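You operate a simulated robot arm through the tools that you are given. There is no shell and no other tool.

You are at the controls of a simulated robot arm. One attempt, no reset.

JOB
Warm the milk over the simmer plate, with a moment's boil at most.
Fine: simmer plate on the main burner, milk pan on the plate, flame on medium till small bubbles show, then off.

It is judged by the outcome, as a careful person would: the job done as asked, and still so three seconds after it is handed in. It fails if anything else is knocked over, pushed out of place, dropped, spilled or broken.

ROBOT AND FRAMES
A 6-joint arm with a two-finger parallel gripper, fixed in place. Base frame: the origin is at the foot of the arm, x ahead of it, y to its left, z up; the work surface is at about z = 0.91. Units: m, rad, N and s.
With the tool pointing down near the work surface it reaches from about 0.32 to 0.82 m from the base axis. Its first joint turns from -2.897 to 2.897 rad. Payload 3.91 kg.
Tool frame: the origin (TCP) lies between the finger pads and is the grasp point; the fingertips stand 0.03 m ahead of it; z points along the fingers, y is the line along which they close. The gripper opens to 0.11 m. The fingers are 0.02 m wide and 0.01 m thick; the gripper's body (0.048 by 0.112 m) begins 0.055 m behind the TCP.
Orientation is told as [roll, pitch, yaw] about the base's x, y, z axes, in that order, counted from this pose: with the fingers straight down and closing along the base's y, the tool's x points along the base's -x, its y along +y and its z along -z.

CONTROLS
- The arm moves only by the tool play_rows. Its argument "motion" is a list of rows, each a list of 7 numbers: the shift along the tool's x, y, z in m, then the turn, a rotation vector about the tool's x, y, z in rad, then the closure in counts, from 0 (fully open) to 255 (shut). In form: [[dx, dy, dz, ax, ay, az, fingers], ...]. A call has 1 to 20 rows; each row is the pose to reach, as a shift and turn from the pose commanded when the call began, along the tool's axes at that moment. Rows are played at 5 a second. More than 0.05 m and 0.15 rad between two rows, or a gripper value outside its range, and nothing of the call is played. Where a pose cannot be reached the arm comes as near as it can. A force on the tool above 40 N (or 10 N above the force at the start of the call, whichever is more), or a blocked arm, ends the call early, and 0.2 s more pass. The fingers move at their own pace (about 0.045 m/s each) and stop on an object; they squeeze with about 37 N. The grip force told is the motor's: it shows also when the fingers shut on nothing. Time passes only in rows, and 0.2 s behind the last, so rows that repeat a pose let the fingers close. The reply holds the time, the measured pose of the TCP, the force on the tool along the base axes, the opening and the grip force, in the units named above and with some noise, with the torque about the TCP (base axes, N m) and any sound that the robot's microphone picked up.
- Cameras (640 x 400 px; columns grow to the right, rows downward): "scene" is fixed at [0.048, -0.4996, 1.4808]; the picture's right is [0.66, -0.75, 0.00], its down [-0.55, -0.48, -0.68] and it looks along [0.51, 0.45, -0.73] (base axes); focal length 329 px, centre (320, 200). "wrist" rides on the gripper at [0.077, 0.007, -0.115] in the tool frame; the picture's right is [-0.09, 1.00, 0.00], its down [-0.80, -0.07, -0.59] and it looks along [-0.59, -0.05, 0.80] (tool axes); focal length 270 px, centre (320, 200). There is no depth. A picture from a camera that has moved, and an enlarged one, comes with that camera's place and axes in the base frame and with its lens.
- capture(camera): a new picture of that camera. The clock stands still meanwhile.
- slide_trunk(by): slides the trunk up (or, below 0, down) by that many m; the arm rides with it, the base frame stays. It gives what a move gives, with no picture.
- enlarge(camera, box): a new picture of the part [left, top, right, bottom] of that camera's present view, enlarged. The clock stands still meanwhile.
- hand_in(): hands the job in; it is judged then, once.

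Places have to be worked out from the pictures, the camera data and where the tool is seen. Open the gripper and draw the arm clear of the work before you hand the job in, unless the task says otherwise.

The tools are called after "Request:" as a command line: name --pt "numbers of a row" for each row, then --argument value for the rest, lists and objects as JSON in quotes. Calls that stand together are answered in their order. play_rows: Moves the arm, as the interface text tells. Its arguments: {"type":"object","properties":{"motion":{"type":"array","items":{"type":"array","items":{"type":"number"}}}},"required":["motion"]} The other tools are called the same way: slide_trunk (by) slides the trunk up or down; capture (camera) takes a picture; enlarge (camera, box) takes an enlarged picture of a part of a camera's view; hand_in () hands the job in.

At the start:

```text
t: 0.0
tcp_pos: [0.444, -0.191, 1.152]
ee_rot: [-0.001, 0.0, 0.001]
wrist_force: [-0.7, 0.0, -0.5]
wrist_torque: [0.05, -0.01, -0.03]
gripper_width: 0.11
grasp_force: 0.0
trunk travel left (down, up): [-0.45, 0.16]
```

scene: 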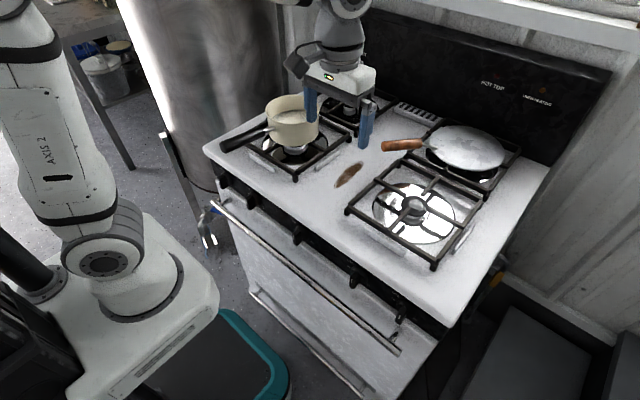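
wrist: 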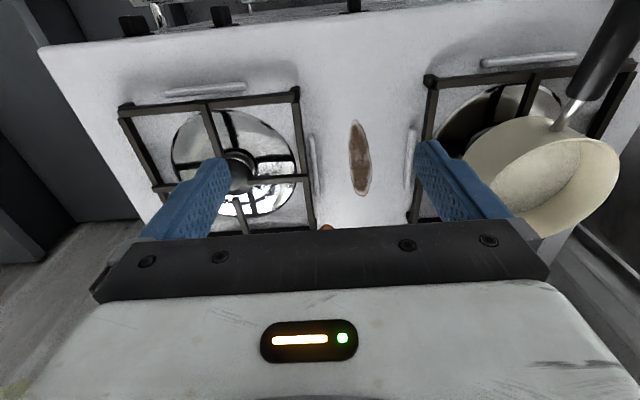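

The pictures show a stove with a milk pan on the left front burner, a round plate with a wooden handle at the back right, and an empty burner at the front right. I'll enlarge parts of the view to see the details.

Request:
enlarge --camera "scene" --box '[200, 80, 360, 180]'

Request:
enlarge --camera "scene" --box '[340, 100, 540, 225]'

Request:
enlarge --camera "scene" --box '[200, 160, 456, 320]'

Request:
enlarge --camera "wrist" --box '[100, 0, 420, 200]'

```text
4.00 times, centred on (280, 130) of scene
camera zoom: at [0.048, -0.4996, 1.4808], right [0.66, -0.75, 0.0], down [-0.55, -0.48, -0.68], along [0.51, 0.45, -0.73], focal length 1316 px, centre (480, 480)
```

zoom: 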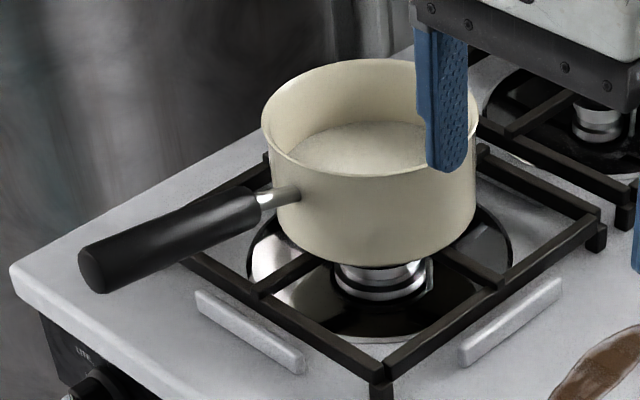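

```text
3.20 times, centred on (440, 162) of scene
camera zoom: at [0.048, -0.4996, 1.4808], right [0.66, -0.75, 0.0], down [-0.55, -0.48, -0.68], along [0.51, 0.45, -0.73], focal length 1053 px, centre (-64, 320)
```

zoom: 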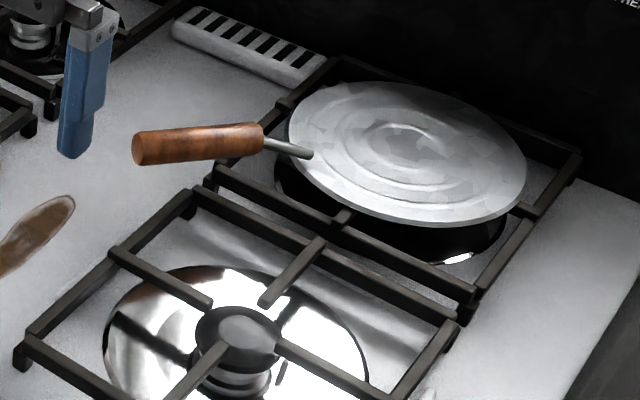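

```text
2.50 times, centred on (328, 240) of scene
camera zoom: at [0.048, -0.4996, 1.4808], right [0.66, -0.75, 0.0], down [-0.55, -0.48, -0.68], along [0.51, 0.45, -0.73], focal length 823 px, centre (300, 100)
```

zoom: 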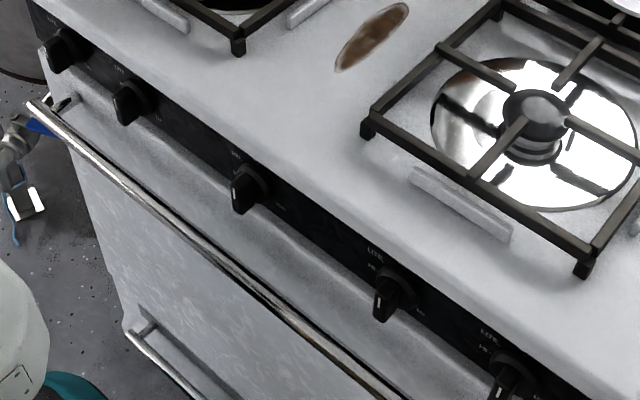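

```text
2.00 times, centred on (260, 100) of wrist
camera zoom: at [0.368, -0.1831, 1.2669], right [0.09, 1.0, 0.0], down [0.8, -0.07, 0.59], along [0.59, -0.05, -0.8], focal length 541 px, centre (440, 400)
```

zoom: 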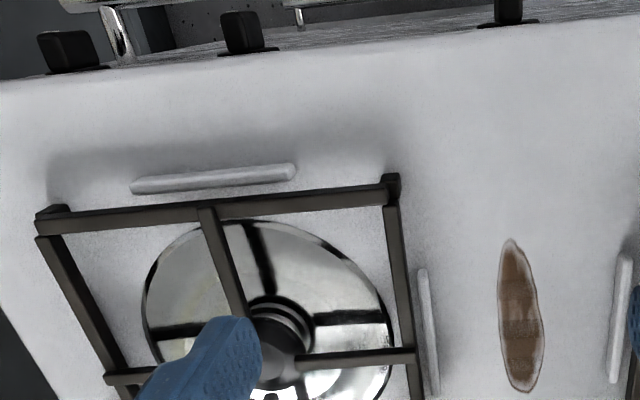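

Next I'll look more closely at the knobs and their labels, and at the area near the burners.

Request:
enlarge --camera "scene" --box '[328, 255, 392, 295]'

Request:
enlarge --camera "scene" --box '[376, 285, 440, 325]'

Request:
enlarge --camera "scene" --box '[270, 212, 334, 252]'

Request:
enlarge --camera "scene" --box '[205, 160, 285, 210]'

Request:
enlarge --camera "scene" --box '[340, 10, 620, 185]'

```text
10.00 times, centred on (360, 275) of scene
camera zoom: at [0.048, -0.4996, 1.4808], right [0.66, -0.75, 0.0], down [-0.55, -0.48, -0.68], along [0.51, 0.45, -0.73], focal length 3290 px, centre (-80, -550)
```

zoom: 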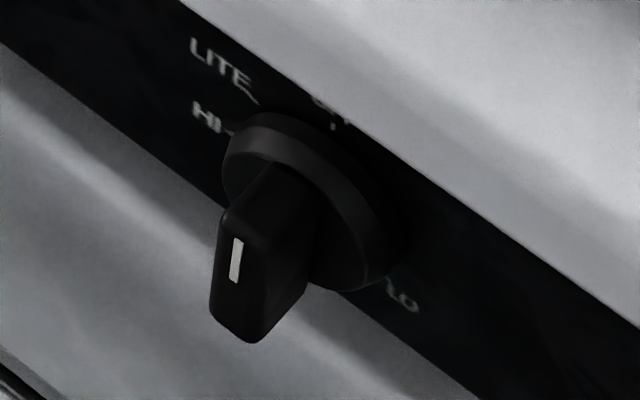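

```text
10.00 times, centred on (408, 305) of scene
camera zoom: at [0.048, -0.4996, 1.4808], right [0.66, -0.75, 0.0], down [-0.55, -0.48, -0.68], along [0.51, 0.45, -0.73], focal length 3290 px, centre (-560, -850)
```

zoom: 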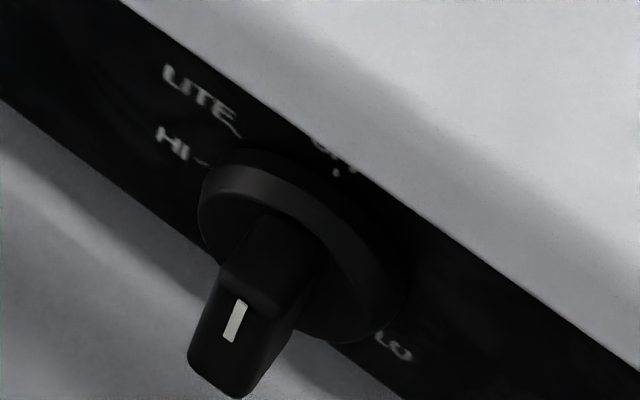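

```text
10.00 times, centred on (302, 232) of scene
camera zoom: at [0.048, -0.4996, 1.4808], right [0.66, -0.75, 0.0], down [-0.55, -0.48, -0.68], along [0.51, 0.45, -0.73], focal length 3290 px, centre (500, -120)
```

zoom: 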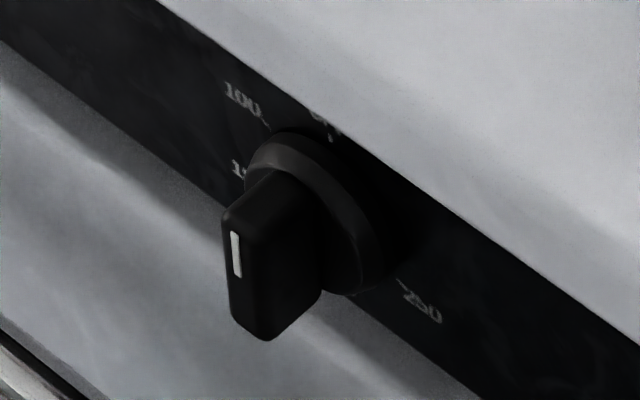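

```text
8.00 times, centred on (245, 185) of scene
camera zoom: at [0.048, -0.4996, 1.4808], right [0.66, -0.75, 0.0], down [-0.55, -0.48, -0.68], along [0.51, 0.45, -0.73], focal length 2632 px, centre (920, 320)
```

zoom: 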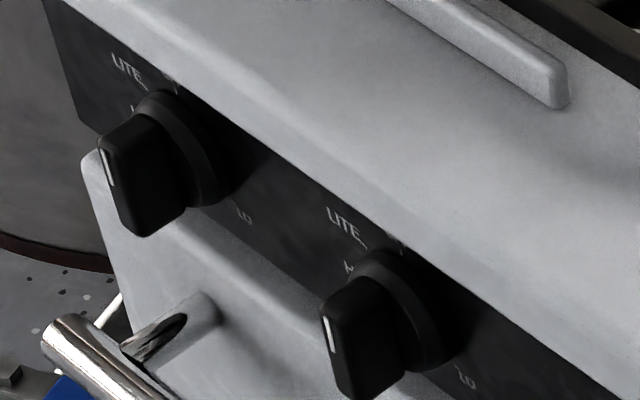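

```text
2.29 times, centred on (480, 98) of scene
camera zoom: at [0.048, -0.4996, 1.4808], right [0.66, -0.75, 0.0], down [-0.55, -0.48, -0.68], along [0.51, 0.45, -0.73], focal length 752 px, centre (-46, 434)
```

zoom: 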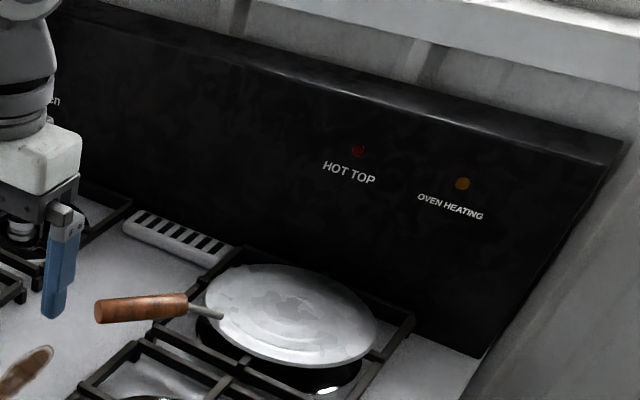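

The front-right burner is empty. The knobs sit on the front panel with their bars vertical at OFF, and LITE, HI and LO run counter-clockwise around the dial. I'll back the arm off toward the robot with the tool pitched forward, so the wrist camera can read the panel.

Request:
play_rows --pt "0.03 -0.025 0.005 0 -0.08 0 0" --pt "0.06 -0.05 0.01 0 -0.16 0 0" --pt "0.09 -0.075 0.02 0 -0.25 0 0" --pt "0.12 -0.1 0.03 0 -0.33 0 0" --pt "0.15 -0.125 0.04 0 -0.42 0 0" --pt "0.18 -0.15 0.05 0 -0.5 0 0" --pt "0.18 -0.15 0.05 0 -0.5 0 0"

Request:
capture --camera "wrist"

Request:
capture --camera "scene"

```text
t: 1.6
tcp_pos: [0.2636, -0.3415, 1.1008]
ee_rot: [0.0, -0.502, 0.0]
wrist_force: [0.0, 0.2, 0.3]
wrist_torque: [0.02, -0.02, -0.02]
gripper_width: 0.1098
grasp_force: 0.0
trunk travel left (down, up): [-0.45, 0.16]
```

```text
taken
camera wrist: at [0.1408, -0.3333, 1.1638], right [0.08, 1.0, 0.04], down [0.42, -0.07, 0.91], along [0.91, -0.05, -0.42], focal length 270 px, centre (320, 200)
```

wrist: 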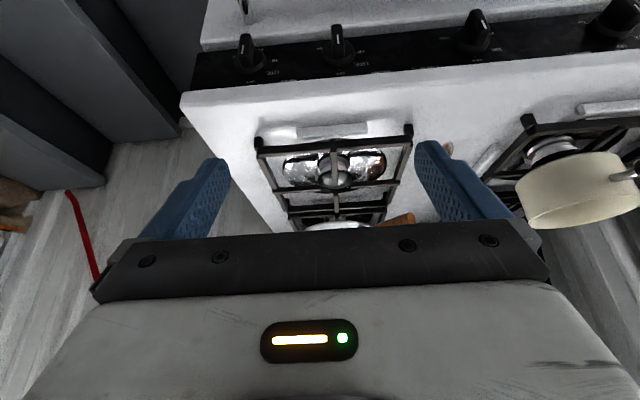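

```text
taken
```

scene: 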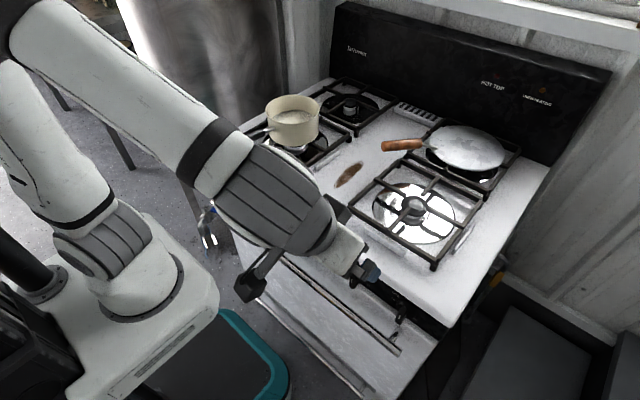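

The panel is now in view, upside-down. I'll enlarge the knob labels.

Request:
enlarge --camera "wrist" --box '[200, 0, 400, 125]'

Request:
enlarge --camera "wrist" --box '[420, 0, 640, 138]'

Request:
enlarge --camera "scene" --box '[300, 30, 420, 105]'

Request:
enlarge --camera "scene" --box '[310, 75, 470, 175]'

```text
3.20 times, centred on (300, 62) of wrist
camera zoom: at [0.1408, -0.3333, 1.1638], right [0.08, 1.0, 0.04], down [0.42, -0.07, 0.91], along [0.91, -0.05, -0.42], focal length 865 px, centre (384, 640)
```

zoom: 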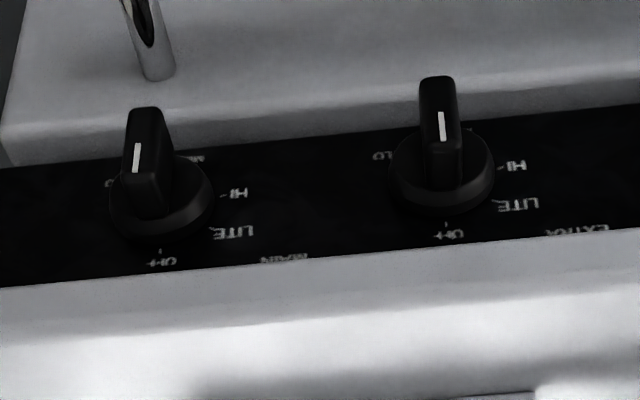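

```text
2.90 times, centred on (530, 69) of wrist
camera zoom: at [0.1408, -0.3333, 1.1638], right [0.08, 1.0, 0.04], down [0.42, -0.07, 0.91], along [0.91, -0.05, -0.42], focal length 783 px, centre (-289, 580)
```

zoom: 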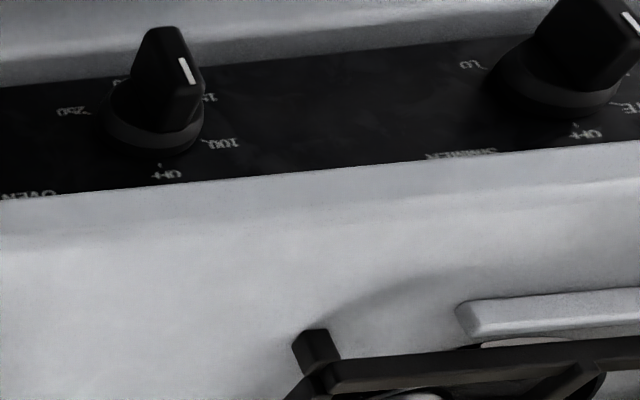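

```text
5.33 times, centred on (360, 68) of scene
camera zoom: at [0.048, -0.4996, 1.4808], right [0.66, -0.75, 0.0], down [-0.55, -0.48, -0.68], along [0.51, 0.45, -0.73], focal length 1755 px, centre (107, 907)
```

zoom: 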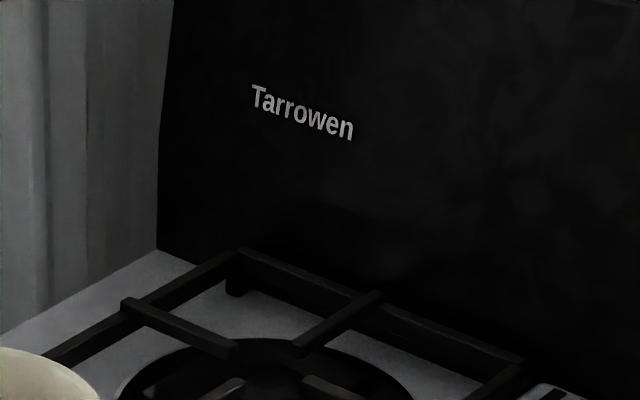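

```text
4.00 times, centred on (390, 125) of scene
camera zoom: at [0.048, -0.4996, 1.4808], right [0.66, -0.75, 0.0], down [-0.55, -0.48, -0.68], along [0.51, 0.45, -0.73], focal length 1316 px, centre (40, 500)
```

zoom: 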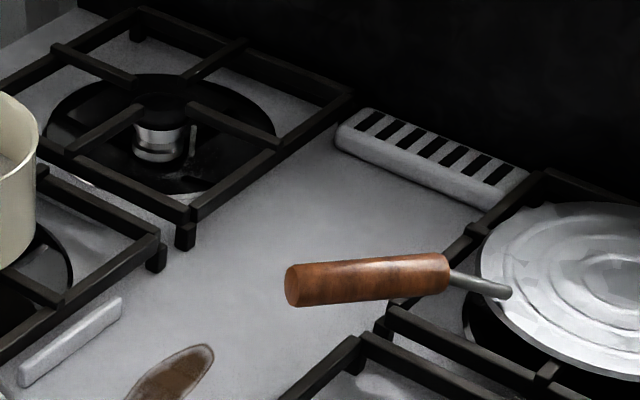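

I can read partial labels (MAIN, EXTRA, OVEN, SIMMER), but I'm not sure which knob each belongs to. I'll lower the camera in front of the panel for a squarer view.

Request:
play_rows --pt "0.03 0 0.025 0 0 0 0" --pt "0.06 0 0.05 0 0 0 0" --pt "0.09 0 0.08 0 0 0 0" --pt "0.12 0 0.105 0 0 0 0" --pt "0.134 0 0.12 0 0 0 0" --pt "0.134 0 0.12 0 0 0 0"

Request:
capture --camera "wrist"

Request:
capture --camera "scene"

```text
t: 3.0
tcp_pos: [0.2044, -0.3404, 0.9321]
ee_rot: [-0.002, -0.499, 0.001]
wrist_force: [-0.5, -0.2, -0.4]
wrist_torque: [0.04, 0.01, 0.0]
gripper_width: 0.1099
grasp_force: 0.1
trunk travel left (down, up): [-0.45, 0.16]
```

```text
taken
camera wrist: at [0.0824, -0.3327, 0.9958], right [0.08, 1.0, 0.04], down [0.42, -0.07, 0.91], along [0.91, -0.05, -0.42], focal length 270 px, centre (320, 200)
```

wrist: 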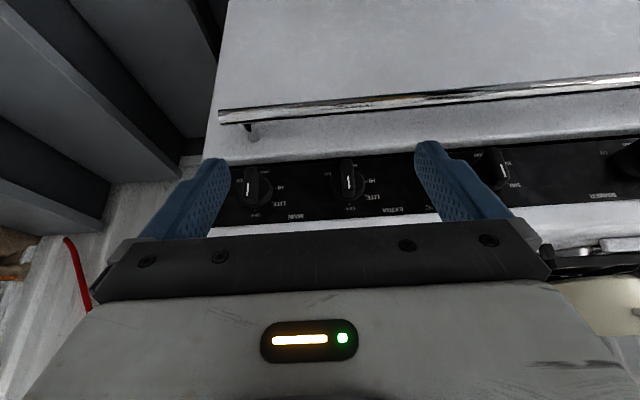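

```text
taken
```

scene: 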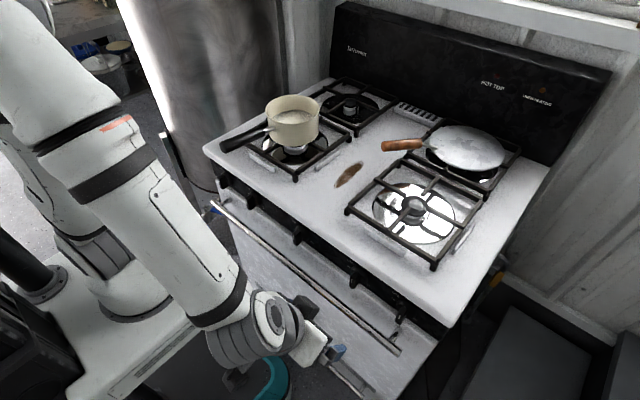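

Request:
enlarge --camera "wrist" --box '[215, 130, 375, 230]'

Request:
enlarge --camera "wrist" --box '[320, 130, 480, 230]'

Request:
enlarge --camera "wrist" --box '[470, 120, 640, 226]'

```text
4.00 times, centred on (295, 180) of wrist
camera zoom: at [0.0824, -0.3327, 0.9958], right [0.08, 1.0, 0.04], down [0.42, -0.07, 0.91], along [0.91, -0.05, -0.42], focal length 1081 px, centre (420, 280)
```

zoom: 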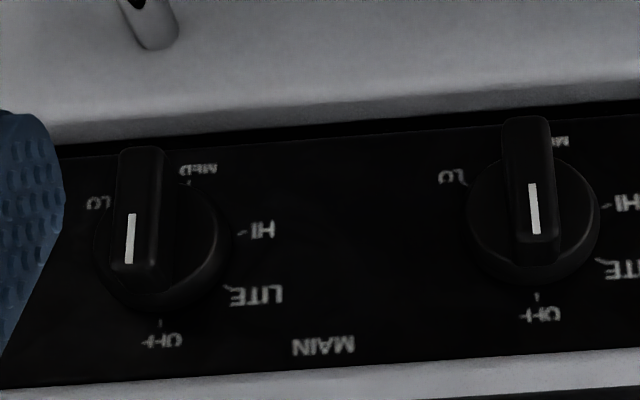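

```text
4.00 times, centred on (400, 180) of wrist
camera zoom: at [0.0824, -0.3327, 0.9958], right [0.08, 1.0, 0.04], down [0.42, -0.07, 0.91], along [0.91, -0.05, -0.42], focal length 1081 px, centre (0, 280)
```

zoom: 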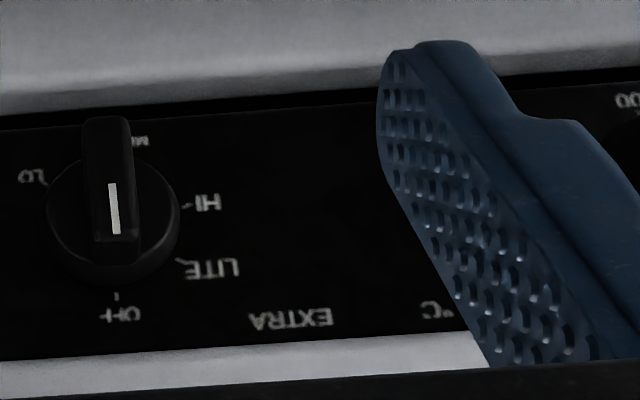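

```text
3.76 times, centred on (555, 173) of wrist
camera zoom: at [0.0824, -0.3327, 0.9958], right [0.08, 1.0, 0.04], down [0.42, -0.07, 0.91], along [0.91, -0.05, -0.42], focal length 1018 px, centre (-565, 302)
```

zoom: 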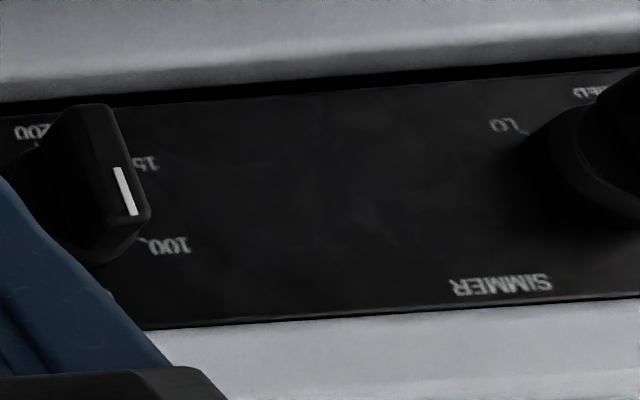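

The dial reads OFF, LITE, HI, MED and LO counter-clockwise. The rightmost knob appears to be MAIN and the next one EXTRA. To find out which burner is the main one, I'll raise the arm and look at the right-hand burners from above.

Request:
play_rows --pt "-0.024 0 -0.044 0 0 0 0" --pt "-0.048 0 -0.088 0 0 0 0" --pt "-0.072 0 -0.132 0 0 0 0" --pt "-0.1086 0 -0.157 0 0.08 0 0" --pt "-0.1513 0 -0.1625 0 0.17 0 0" --pt "-0.196 0 -0.1608 0 0.25 0 0" --pt "-0.2383 0 -0.1548 0 0.33 0 0" --pt "-0.2738 0 -0.1469 0 0.42 0 0" --pt "-0.305 0 -0.141 0 0.5 0 0" --pt "-0.305 0 -0.141 0 0.5 0 0"

Request:
capture --camera "wrist"

```text
refused: row 1 steps farther than a row can; nothing moved
```

```text
taken
camera wrist: at [0.0824, -0.3327, 0.9958], right [0.08, 1.0, 0.04], down [0.42, -0.07, 0.91], along [0.91, -0.05, -0.42], focal length 270 px, centre (320, 200)
```

wrist: 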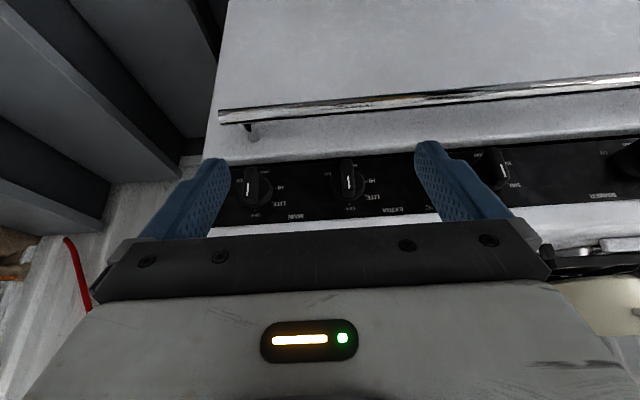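

Row 1 was a hair over the 0.05 m step limit, so nothing moved. I'll resend it with smaller steps.

Request:
play_rows --pt "-0.02 0 -0.038 0 0 0 0" --pt "-0.04 0 -0.076 0 0 0 0" --pt "-0.06 0 -0.114 0 0 0 0" --pt "-0.08 0 -0.145 0 0.0 0 0" --pt "-0.115 0 -0.16 0 0.08 0 0" --pt "-0.155 0 -0.1625 0 0.17 0 0" --pt "-0.197 0 -0.1608 0 0.25 0 0" --pt "-0.2383 0 -0.1548 0 0.33 0 0" --pt "-0.2738 0 -0.1469 0 0.42 0 0" --pt "-0.305 0 -0.141 0 0.5 0 0" --pt "-0.305 0 -0.141 0 0.5 0 0"

Request:
capture --camera "wrist"

```text
t: 5.4
tcp_pos: [0.4053, -0.3397, 1.2024]
ee_rot: [0.001, 0.002, -0.001]
wrist_force: [0.4, -0.4, 1.3]
wrist_torque: [-0.03, 0.02, 0.0]
gripper_width: 0.1101
grasp_force: 0.1
trunk travel left (down, up): [-0.45, 0.16]
```

```text
taken
camera wrist: at [0.3291, -0.3324, 1.3169], right [0.09, 1.0, 0.0], down [0.8, -0.07, 0.59], along [0.59, -0.05, -0.8], focal length 270 px, centre (320, 200)
```

wrist: 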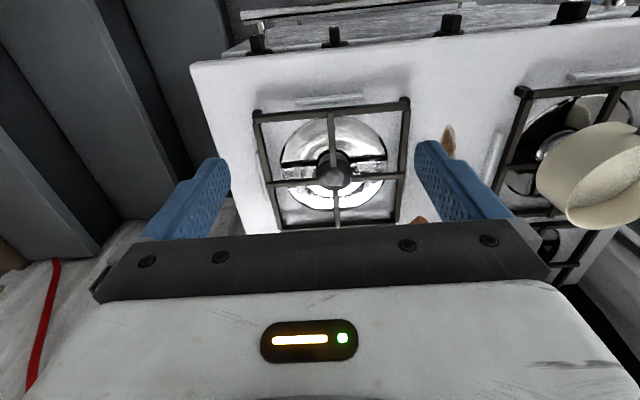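

The gripper hides the rear burners. I'll move forward to look at the rear-right burner and the plate.

Request:
play_rows --pt "-0.036 0.015 0.005 0 0 0 0" --pt "-0.072 0.03 0.015 0 0 0 0" --pt "-0.108 0.045 0.025 0 0 0 0" --pt "-0.144 0.06 0.035 0 0 0 0" --pt "-0.18 0.075 0.045 0 0 0 0" --pt "-0.215 0.09 0.05 0 0 0 0" --pt "-0.215 0.09 0.05 0 0 0 0"

Request:
capture --camera "wrist"

Request:
enlarge --camera "wrist" --box '[160, 0, 480, 200]'

```text
t: 7.0
tcp_pos: [0.619, -0.2511, 1.153]
ee_rot: [-0.002, 0.0, 0.001]
wrist_force: [-0.3, -0.2, -1.2]
wrist_torque: [0.02, 0.0, 0.01]
gripper_width: 0.1098
grasp_force: 0.1
trunk travel left (down, up): [-0.45, 0.16]
```

```text
taken
camera wrist: at [0.5448, -0.2431, 1.268], right [0.09, 1.0, 0.0], down [0.8, -0.07, 0.59], along [0.59, -0.05, -0.8], focal length 270 px, centre (320, 200)
```

wrist: 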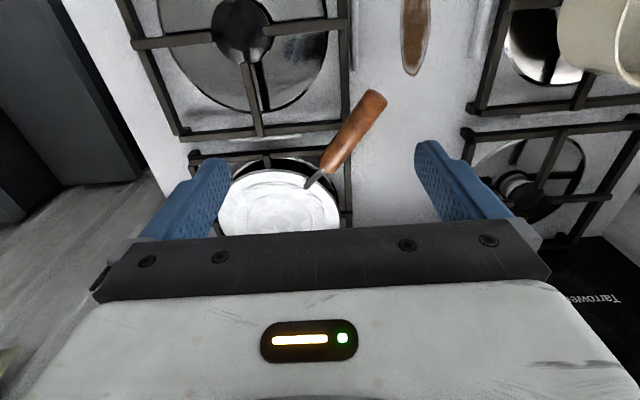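

```text
2.00 times, centred on (320, 100) of wrist
camera zoom: at [0.5448, -0.2431, 1.268], right [0.09, 1.0, 0.0], down [0.8, -0.07, 0.59], along [0.59, -0.05, -0.8], focal length 541 px, centre (320, 400)
```

zoom: 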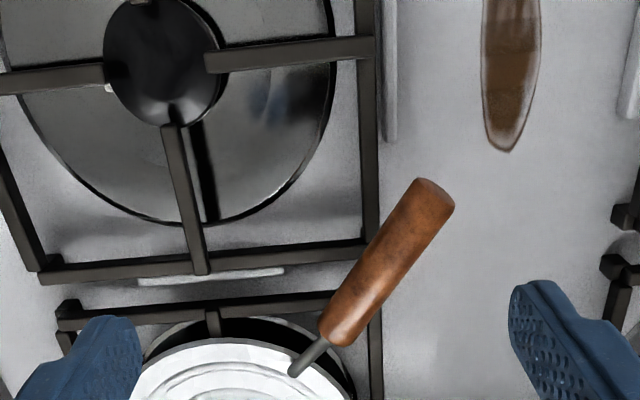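

The knob stereo puts the MAIN knob's axis near (y −0.433, z 0.84), with its bar face at about x 0.354, and the oven rail lies lower at z 0.757. Two burners are possible on the right, so I'll test which one MAIN feeds before moving any pans. I'm backing the arm off to in front of that knob, with the tool tilting toward horizontal.

Request:
play_rows --pt "0.037 -0.018 0.0 0 -0.08 0 0" --pt "0.074 -0.036 0.0 0 -0.16 0 0" --pt "0.111 -0.054 0.005 0 -0.24 0 0" --pt "0.148 -0.072 0.01 0 -0.32 0 0" --pt "0.185 -0.09 0.015 0 -0.4 0 0" --pt "0.222 -0.108 0.02 0 -0.48 0 0" --pt "0.259 -0.126 0.025 0 -0.56 0 0" --pt "0.296 -0.144 0.03 0 -0.64 0 0" --pt "0.333 -0.162 0.035 0 -0.72 0 0" --pt "0.369 -0.18 0.04 0 -0.8 0 0" --pt "0.369 -0.18 0.04 0 -0.8 0 0"

Request:
capture --camera "scene"

Request:
capture --camera "wrist"

```text
t: 9.4
tcp_pos: [0.2501, -0.4292, 1.1127]
ee_rot: [0.001, -0.802, -0.001]
wrist_force: [0.2, 0.1, 0.5]
wrist_torque: [-0.01, -0.01, 0.04]
gripper_width: 0.1102
grasp_force: 0.0
trunk travel left (down, up): [-0.45, 0.16]
```

```text
taken
```

scene: 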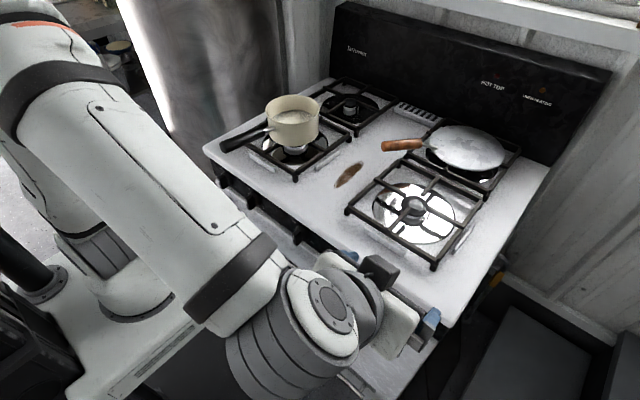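

```text
taken
camera wrist: at [0.1144, -0.4224, 1.1371], right [0.06, 1.0, 0.06], down [0.13, -0.07, 0.99], along [0.99, -0.05, -0.13], focal length 270 px, centre (320, 200)
```

wrist: 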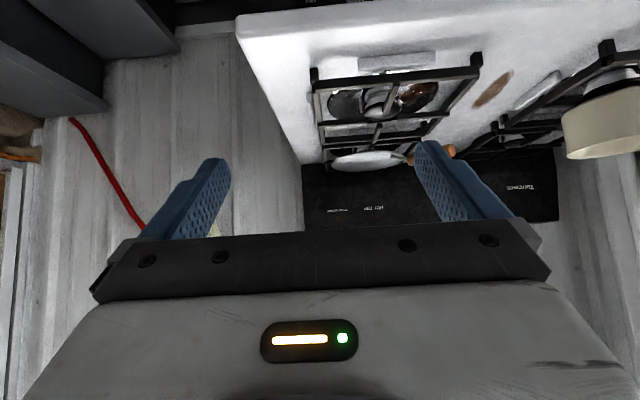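

The path is clear. I'm continuing down in front of the panel and bringing the tool to horizontal, pointing along +x.

Request:
play_rows --pt "0.0226 -0.0005 0.015 0 -0.128 0 60" --pt "0.0452 -0.001 0.03 0 -0.256 0 120" --pt "0.0678 -0.0015 0.045 0 -0.384 0 150" --pt "0.0904 -0.002 0.06 0 -0.512 0 150" --pt "0.113 -0.003 0.075 0 -0.64 0 150" --pt "0.1356 -0.004 0.09 0 -0.77 0 150" --pt "0.1356 -0.004 0.09 0 -0.77 0 150"

Request:
capture --camera "scene"

Request:
capture --camera "wrist"

```text
t: 11.0
tcp_pos: [0.2208, -0.4335, 0.954]
ee_rot: [3.091, -1.573, -3.09]
wrist_force: [0.4, 1.3, 0.8]
wrist_torque: [0.01, 0.0, 0.01]
gripper_width: 0.0452
grasp_force: 0.1
trunk travel left (down, up): [-0.45, 0.16]
```

```text
taken
```

scene: 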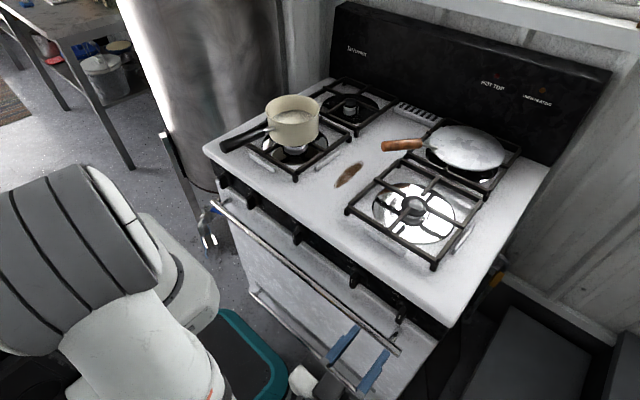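

```text
taken
camera wrist: at [0.1061, -0.4262, 0.8768], right [0.0, 1.0, 0.09], down [-0.6, -0.07, 0.8], along [0.8, -0.05, 0.59], focal length 270 px, centre (320, 200)
```

wrist: 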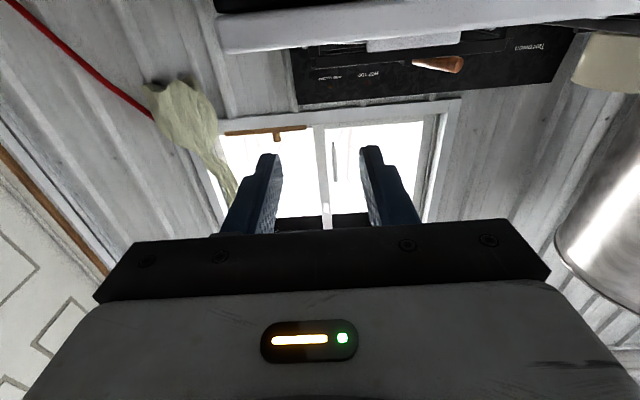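

The tool is horizontal and pointing +x. I'm lowering to knob height and easing forward so the tips stop short of the knob, then I'll check alignment.

Request:
play_rows --pt "0.035 0 0.01 0 0 0 150" --pt "0.07 0 0.02 0 0 0 150" --pt "0.1 0 0.04 0 0 0 150" --pt "0.112 0 0.065 0 0 0 150" --pt "0.112 0 0.065 0 0 0 150"

Request:
capture --camera "scene"

Request:
enlarge --camera "scene" --box '[340, 270, 468, 350]'

Request:
capture --camera "wrist"

```text
t: 12.2
tcp_pos: [0.286, -0.4416, 0.8435]
ee_rot: [1.127, -1.565, -1.125]
wrist_force: [-0.4, 0.6, -0.1]
wrist_torque: [0.02, -0.03, -0.01]
gripper_width: 0.0453
grasp_force: 0.1
out of reach, approached as far as the arm can: row 3, 4, 5
trunk travel left (down, up): [-0.45, 0.16]
```

```text
taken
```

scene: 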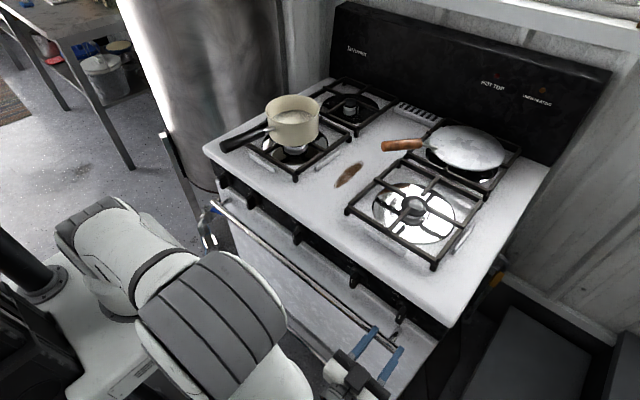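

```text
5.00 times, centred on (404, 310) of scene
camera zoom: at [0.048, -0.4996, 1.4808], right [0.66, -0.75, 0.0], down [-0.55, -0.48, -0.68], along [0.51, 0.45, -0.73], focal length 1645 px, centre (-100, -350)
```

zoom: 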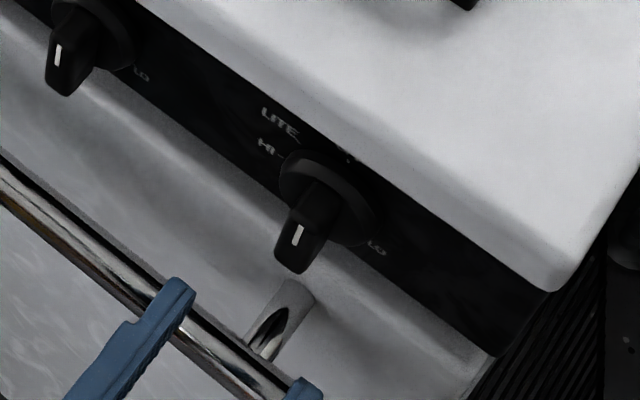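

```text
taken
camera wrist: at [0.1714, -0.4346, 0.767], right [0.0, 1.0, 0.09], down [-0.59, -0.08, 0.8], along [0.81, -0.05, 0.59], focal length 270 px, centre (320, 200)
```

wrist: 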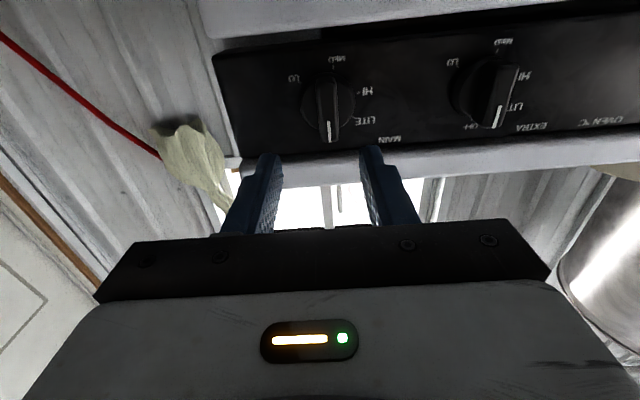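

Dropping to this height is at the edge of the arm's reach, although z = 0.954 was fine. I'll read the dial angles in this good view first. Then I'll go back up with the arm and lower the trunk instead.

Request:
enlarge --camera "wrist" --box '[270, 40, 410, 150]'

Request:
play_rows --pt "-0.02 0 -0.03 0 0 0 150" --pt "-0.05 0 -0.05 0 0 0 150" --pt "-0.08 0 -0.065 0 0 0 150" --pt "-0.112 0 -0.065 0 0 0 150" --pt "-0.112 0 -0.065 0 0 0 150"

```text
3.64 times, centred on (340, 95) of wrist
camera zoom: at [0.1714, -0.4346, 0.767], right [0.0, 1.0, 0.09], down [-0.59, -0.08, 0.8], along [0.81, -0.05, 0.59], focal length 983 px, centre (247, 582)
```

zoom: 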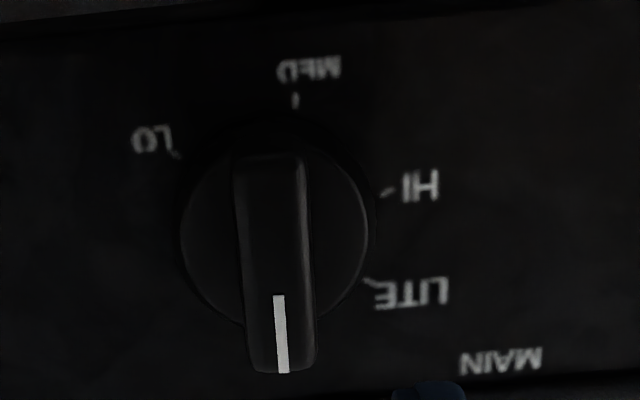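

```text
t: 13.4
tcp_pos: [0.2206, -0.4407, 0.9556]
ee_rot: [0.067, -1.572, -0.071]
wrist_force: [-0.6, 0.7, -0.9]
wrist_torque: [-0.03, -0.04, -0.01]
gripper_width: 0.0454
grasp_force: 0.0
trunk travel left (down, up): [-0.45, 0.16]
```

From that view the dial centre is about (y −0.434, z 0.830). The ticks are at LITE ≈ 57°, HI ≈ 103°, MED ≈ 165° and LO ≈ 227° counter-clockwise. Now I'll slide the trunk down so the arm can work at knob height in a comfortable posture.

Request:
slide_trunk --by -0.123

Request:
capture --camera "wrist"

Request:
capture --camera "scene"

```text
t: 14.9
tcp_pos: [0.221, -0.4422, 0.8341]
ee_rot: [-0.163, -1.571, 0.163]
wrist_force: [0.0, -0.3, 0.5]
wrist_torque: [0.02, -0.01, 0.06]
gripper_width: 0.0452
grasp_force: 0.1
trunk travel left (down, up): [-0.327, 0.283]
```

```text
taken
camera wrist: at [0.1063, -0.4347, 0.7568], right [0.0, 1.0, 0.09], down [-0.59, -0.07, 0.8], along [0.8, -0.05, 0.59], focal length 270 px, centre (320, 200)
```

wrist: 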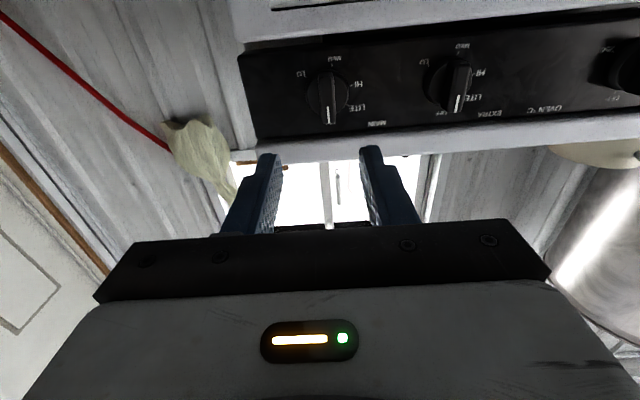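

```text
taken
```

scene: 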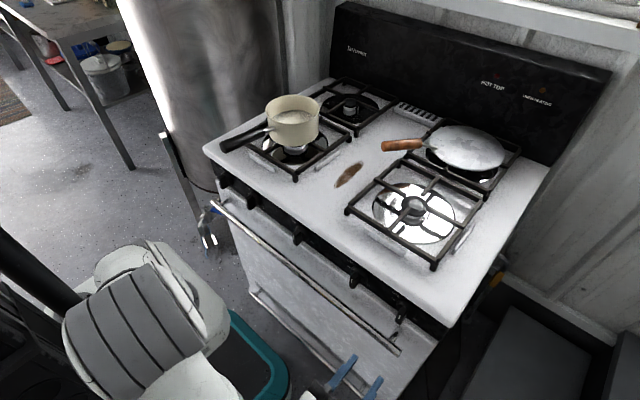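

The trunk is down and the TCP is at z 0.834. I'll enlarge the knob here to refine its place against the earlier view.

Request:
enlarge --camera "wrist" --box '[280, 40, 400, 140]'

```text
4.00 times, centred on (340, 90) of wrist
camera zoom: at [0.1063, -0.4347, 0.7568], right [0.0, 1.0, 0.09], down [-0.59, -0.07, 0.8], along [0.8, -0.05, 0.59], focal length 1081 px, centre (240, 640)
```

zoom: 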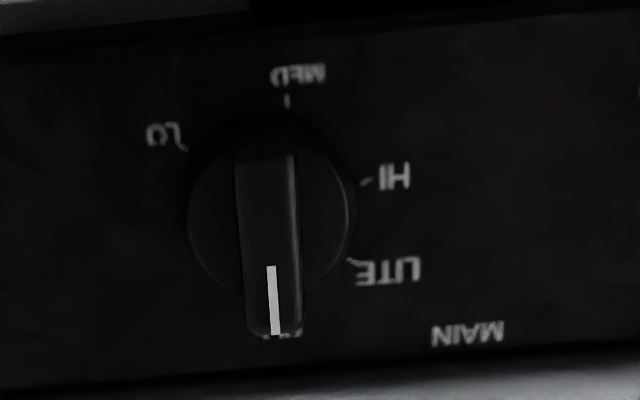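

Triangulating the views puts the bar face at x ≈ 0.3625, the axis at y ≈ −0.434 and z ≈ 0.833, with the bar about 44 mm tall. I'll advance until the fingertips are just short of the bar and check the centring.

Request:
play_rows --pt "0.0005 0.004 0.03 0 0 0 150" --pt "0.001 0.008 0.06 0 0 0 150" --pt "0.001 0.008 0.09 0 0 0 150" --pt "0.001 0.008 0.1 0 0 0 150" --pt "0.001 0.008 0.1 0 0 0 150"

Request:
capture --camera "wrist"

Request:
enlarge --camera "scene" --box '[340, 270, 468, 350]'

```text
t: 16.1
tcp_pos: [0.3207, -0.434, 0.8314]
ee_rot: [0.077, -1.568, -0.079]
wrist_force: [0.7, -0.5, -0.3]
wrist_torque: [-0.01, 0.01, 0.03]
gripper_width: 0.0454
grasp_force: 0.0
trunk travel left (down, up): [-0.327, 0.283]
```

```text
taken
camera wrist: at [0.2067, -0.4262, 0.7551], right [0.0, 1.0, 0.09], down [-0.59, -0.07, 0.8], along [0.8, -0.05, 0.59], focal length 270 px, centre (320, 200)
```

wrist: 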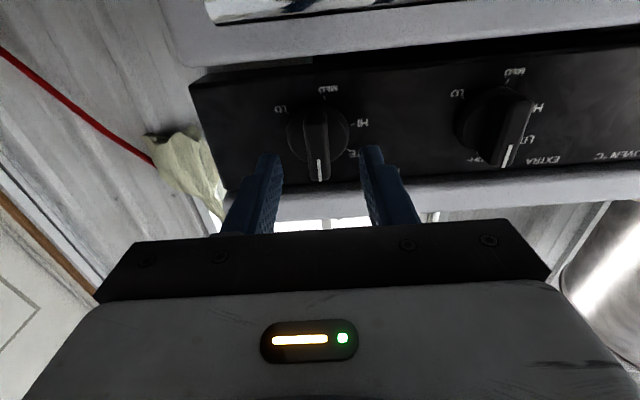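

```text
5.00 times, centred on (404, 310) of scene
camera zoom: at [0.048, -0.4996, 1.4808], right [0.66, -0.75, 0.0], down [-0.55, -0.48, -0.68], along [0.51, 0.45, -0.73], focal length 1645 px, centre (-100, -350)
```

zoom: 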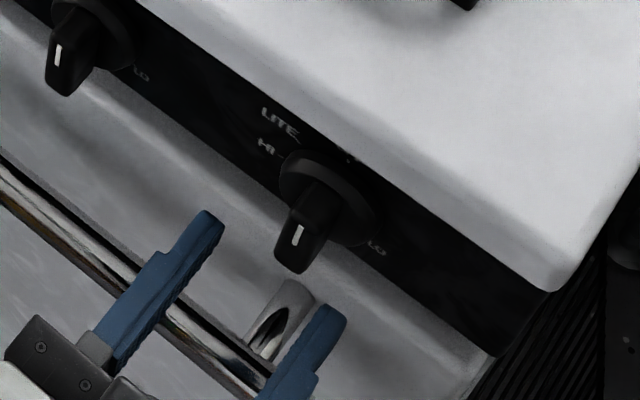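

The fingers straddle the bar symmetrically. I'll advance 22 mm so the pads overlap the bar, then close.

Request:
play_rows --pt "-0.001 0 0.012 0 0 0 150" --pt "-0.001 0 0.022 0 0 0 150" --pt "-0.001 0 0.022 0 0 0 150"

Request:
enlarge --camera "scene" --box '[340, 270, 468, 350]'

```text
t: 16.9
tcp_pos: [0.343, -0.4346, 0.8335]
ee_rot: [-0.458, -1.572, 0.456]
wrist_force: [0.1, 0.3, -0.2]
wrist_torque: [0.02, -0.01, -0.01]
gripper_width: 0.0453
grasp_force: 0.0
trunk travel left (down, up): [-0.327, 0.283]
```

```text
5.00 times, centred on (404, 310) of scene
camera zoom: at [0.048, -0.4996, 1.4808], right [0.66, -0.75, 0.0], down [-0.55, -0.48, -0.68], along [0.51, 0.45, -0.73], focal length 1645 px, centre (-100, -350)
```

zoom: 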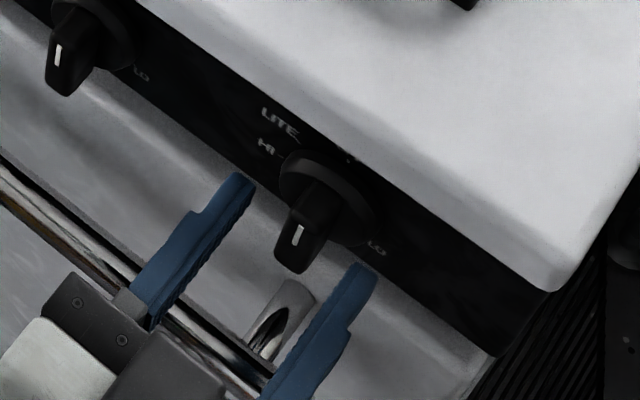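

The fingertips are on either side of the bar at the right depth, so I'll close on it.

Request:
play_rows --pt "0 0 0 0 0 0 200" --pt "0 0 0 0 0 0 255" --pt "0 0 0 0 0 0 255" --pt "0 0 0 0 0 0 255"

Request:
enlarge --camera "scene" --box '[340, 270, 468, 350]'

```text
t: 17.9
tcp_pos: [0.3424, -0.435, 0.8331]
ee_rot: [-0.473, -1.571, 0.473]
wrist_force: [2.3, -9.9, 2.2]
wrist_torque: [-0.01, 0.09, -0.25]
gripper_width: 0.0149
grasp_force: 44.7
trunk travel left (down, up): [-0.327, 0.283]
```

```text
5.00 times, centred on (404, 310) of scene
camera zoom: at [0.048, -0.4996, 1.4808], right [0.66, -0.75, 0.0], down [-0.55, -0.48, -0.68], along [0.51, 0.45, -0.73], focal length 1645 px, centre (-100, -350)
```

zoom: 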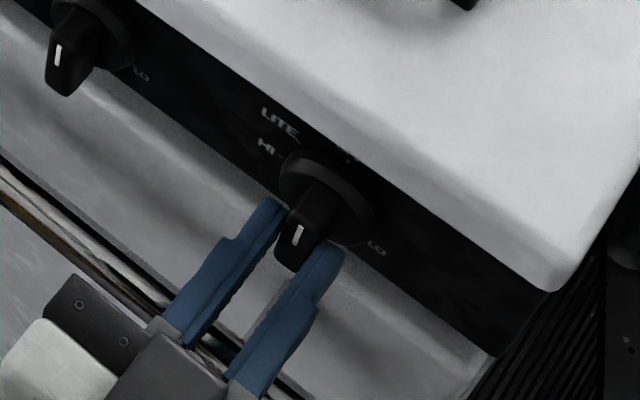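

The grip is solid at 0.0149 m, with a small side load that says the axis is a couple of mm toward −y. I'll nudge that way and begin turning counter-clockwise, about −x, by a small amount.

Request:
play_rows --pt "0 -0.002 0 0 0 0 255" --pt "0 -0.002 0 0 0 -0.1 255" --pt "0 -0.002 0 0 0 -0.2 255" --pt "0 -0.002 0 0 0 -0.3 255"

Request:
enlarge --camera "scene" --box '[340, 270, 468, 350]'

Request:
capture --camera "wrist"

```text
t: 18.8
tcp_pos: [0.3425, -0.4346, 0.8348]
ee_rot: [-1.506, -1.388, 1.521]
wrist_force: [-7.2, 6.2, 2.2]
wrist_torque: [-0.02, 0.24, -0.2]
gripper_width: 0.0149
grasp_force: 44.3
out of reach, approached as far as the arm can: row 3, 4
trunk travel left (down, up): [-0.327, 0.283]
stopped in row 4: the force on the tool passed its limit at 60 N (the readings are from after the stop); the commanded pose is now the measured one
```

```text
5.00 times, centred on (404, 310) of scene
camera zoom: at [0.048, -0.4996, 1.4808], right [0.66, -0.75, 0.0], down [-0.55, -0.48, -0.68], along [0.51, 0.45, -0.73], focal length 1645 px, centre (-100, -350)
```

zoom: 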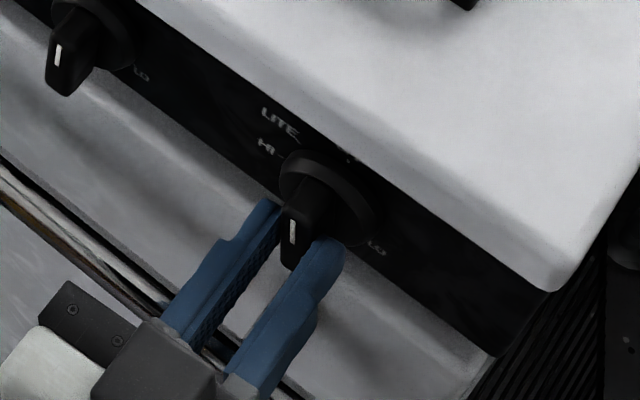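

```text
taken
camera wrist: at [0.2276, -0.4438, 0.7587], right [-0.02, 1.0, -0.09], down [-0.59, 0.07, 0.81], along [0.81, 0.07, 0.58], focal length 270 px, centre (320, 200)
```

wrist: 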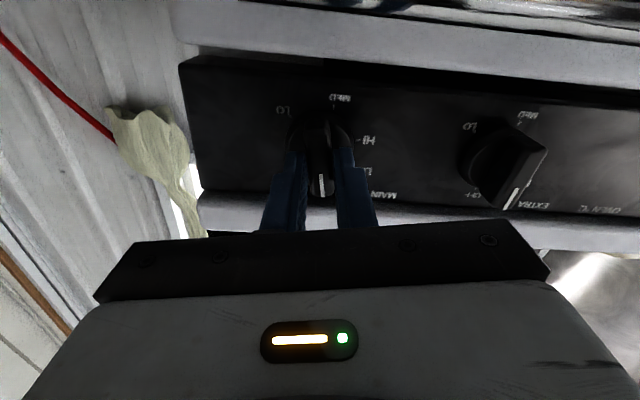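

The wrist can't turn further this way. The knob has moved only about 10° and there's no flame. I'll open, back straight out, and wind the wrist the other way by half a turn, so it has room for the whole counter-clockwise sweep.

Request:
play_rows --pt "0 0 0 0 0 0 200" --pt "0 0 0 0 0 0 150" --pt "0 0 0 0 0 0 150" --pt "0 0 -0.03 0 0 0 150" --pt "0 0 -0.06 0 0 0 150" --pt "0 0 -0.09 0 0 0 150" --pt "0 0 -0.09 0 0 0 150"

Request:
capture --camera "scene"

Request:
capture --camera "wrist"

```text
t: 20.4
tcp_pos: [0.2541, -0.437, 0.8345]
ee_rot: [-1.494, -1.392, 1.511]
wrist_force: [0.4, -0.1, 0.2]
wrist_torque: [-0.02, 0.0, 0.02]
gripper_width: 0.0453
grasp_force: 0.1
trunk travel left (down, up): [-0.327, 0.283]
```

```text
taken
```

scene: 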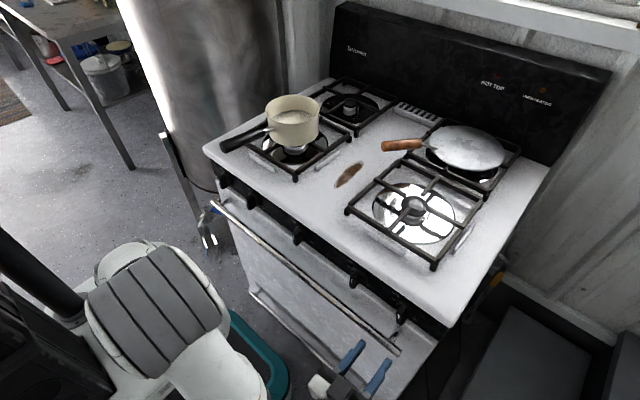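

```text
taken
camera wrist: at [0.1384, -0.4453, 0.7593], right [-0.02, 1.0, -0.09], down [-0.58, 0.06, 0.81], along [0.81, 0.07, 0.58], focal length 270 px, centre (320, 200)
```

wrist: 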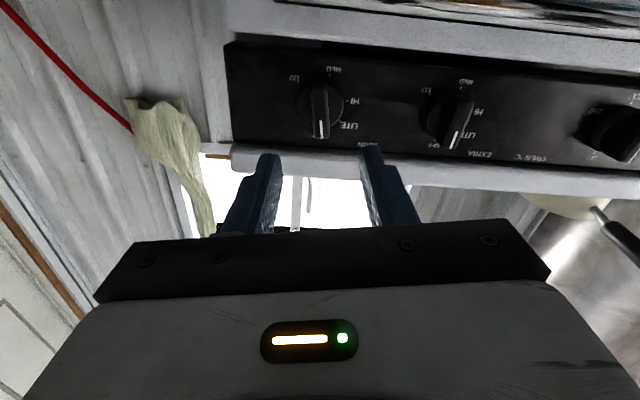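

The knob is back near upright and the gripper is clear. I'm winding the wrist by +π in two calls at this standoff.

Request:
play_rows --pt "0 0 0 0 0 0.14 150" --pt "0 0 0 0 0 0.28 150" --pt "0 0 0 0 0 0.42 150" --pt "0 0 0 0 0 0.56 150" --pt "0 0 0 0 0 0.7 150" --pt "0 0 0 0 0 0.84 150" --pt "0 0 0 0 0 0.98 150" --pt "0 0 0 0 0 1.12 150" --pt "0 0 0 0 0 1.26 150" --pt "0 0 0 0 0 1.4 150" --pt "0 0 0 0 0 1.54 150" --pt "0 0 0 0 0 1.54 150"

Request:
capture --camera "scene"

```text
t: 23.0
tcp_pos: [0.2534, -0.4388, 0.8346]
ee_rot: [1.558, -0.209, -1.555]
wrist_force: [-0.6, 0.0, 0.2]
wrist_torque: [0.0, -0.02, 0.0]
gripper_width: 0.0451
grasp_force: 0.0
trunk travel left (down, up): [-0.327, 0.283]
```

```text
taken
```

scene: 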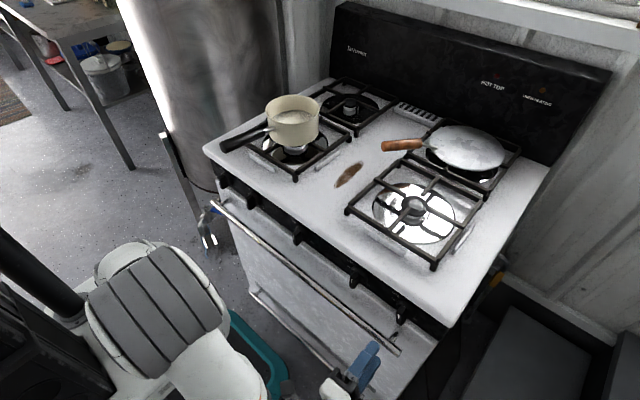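

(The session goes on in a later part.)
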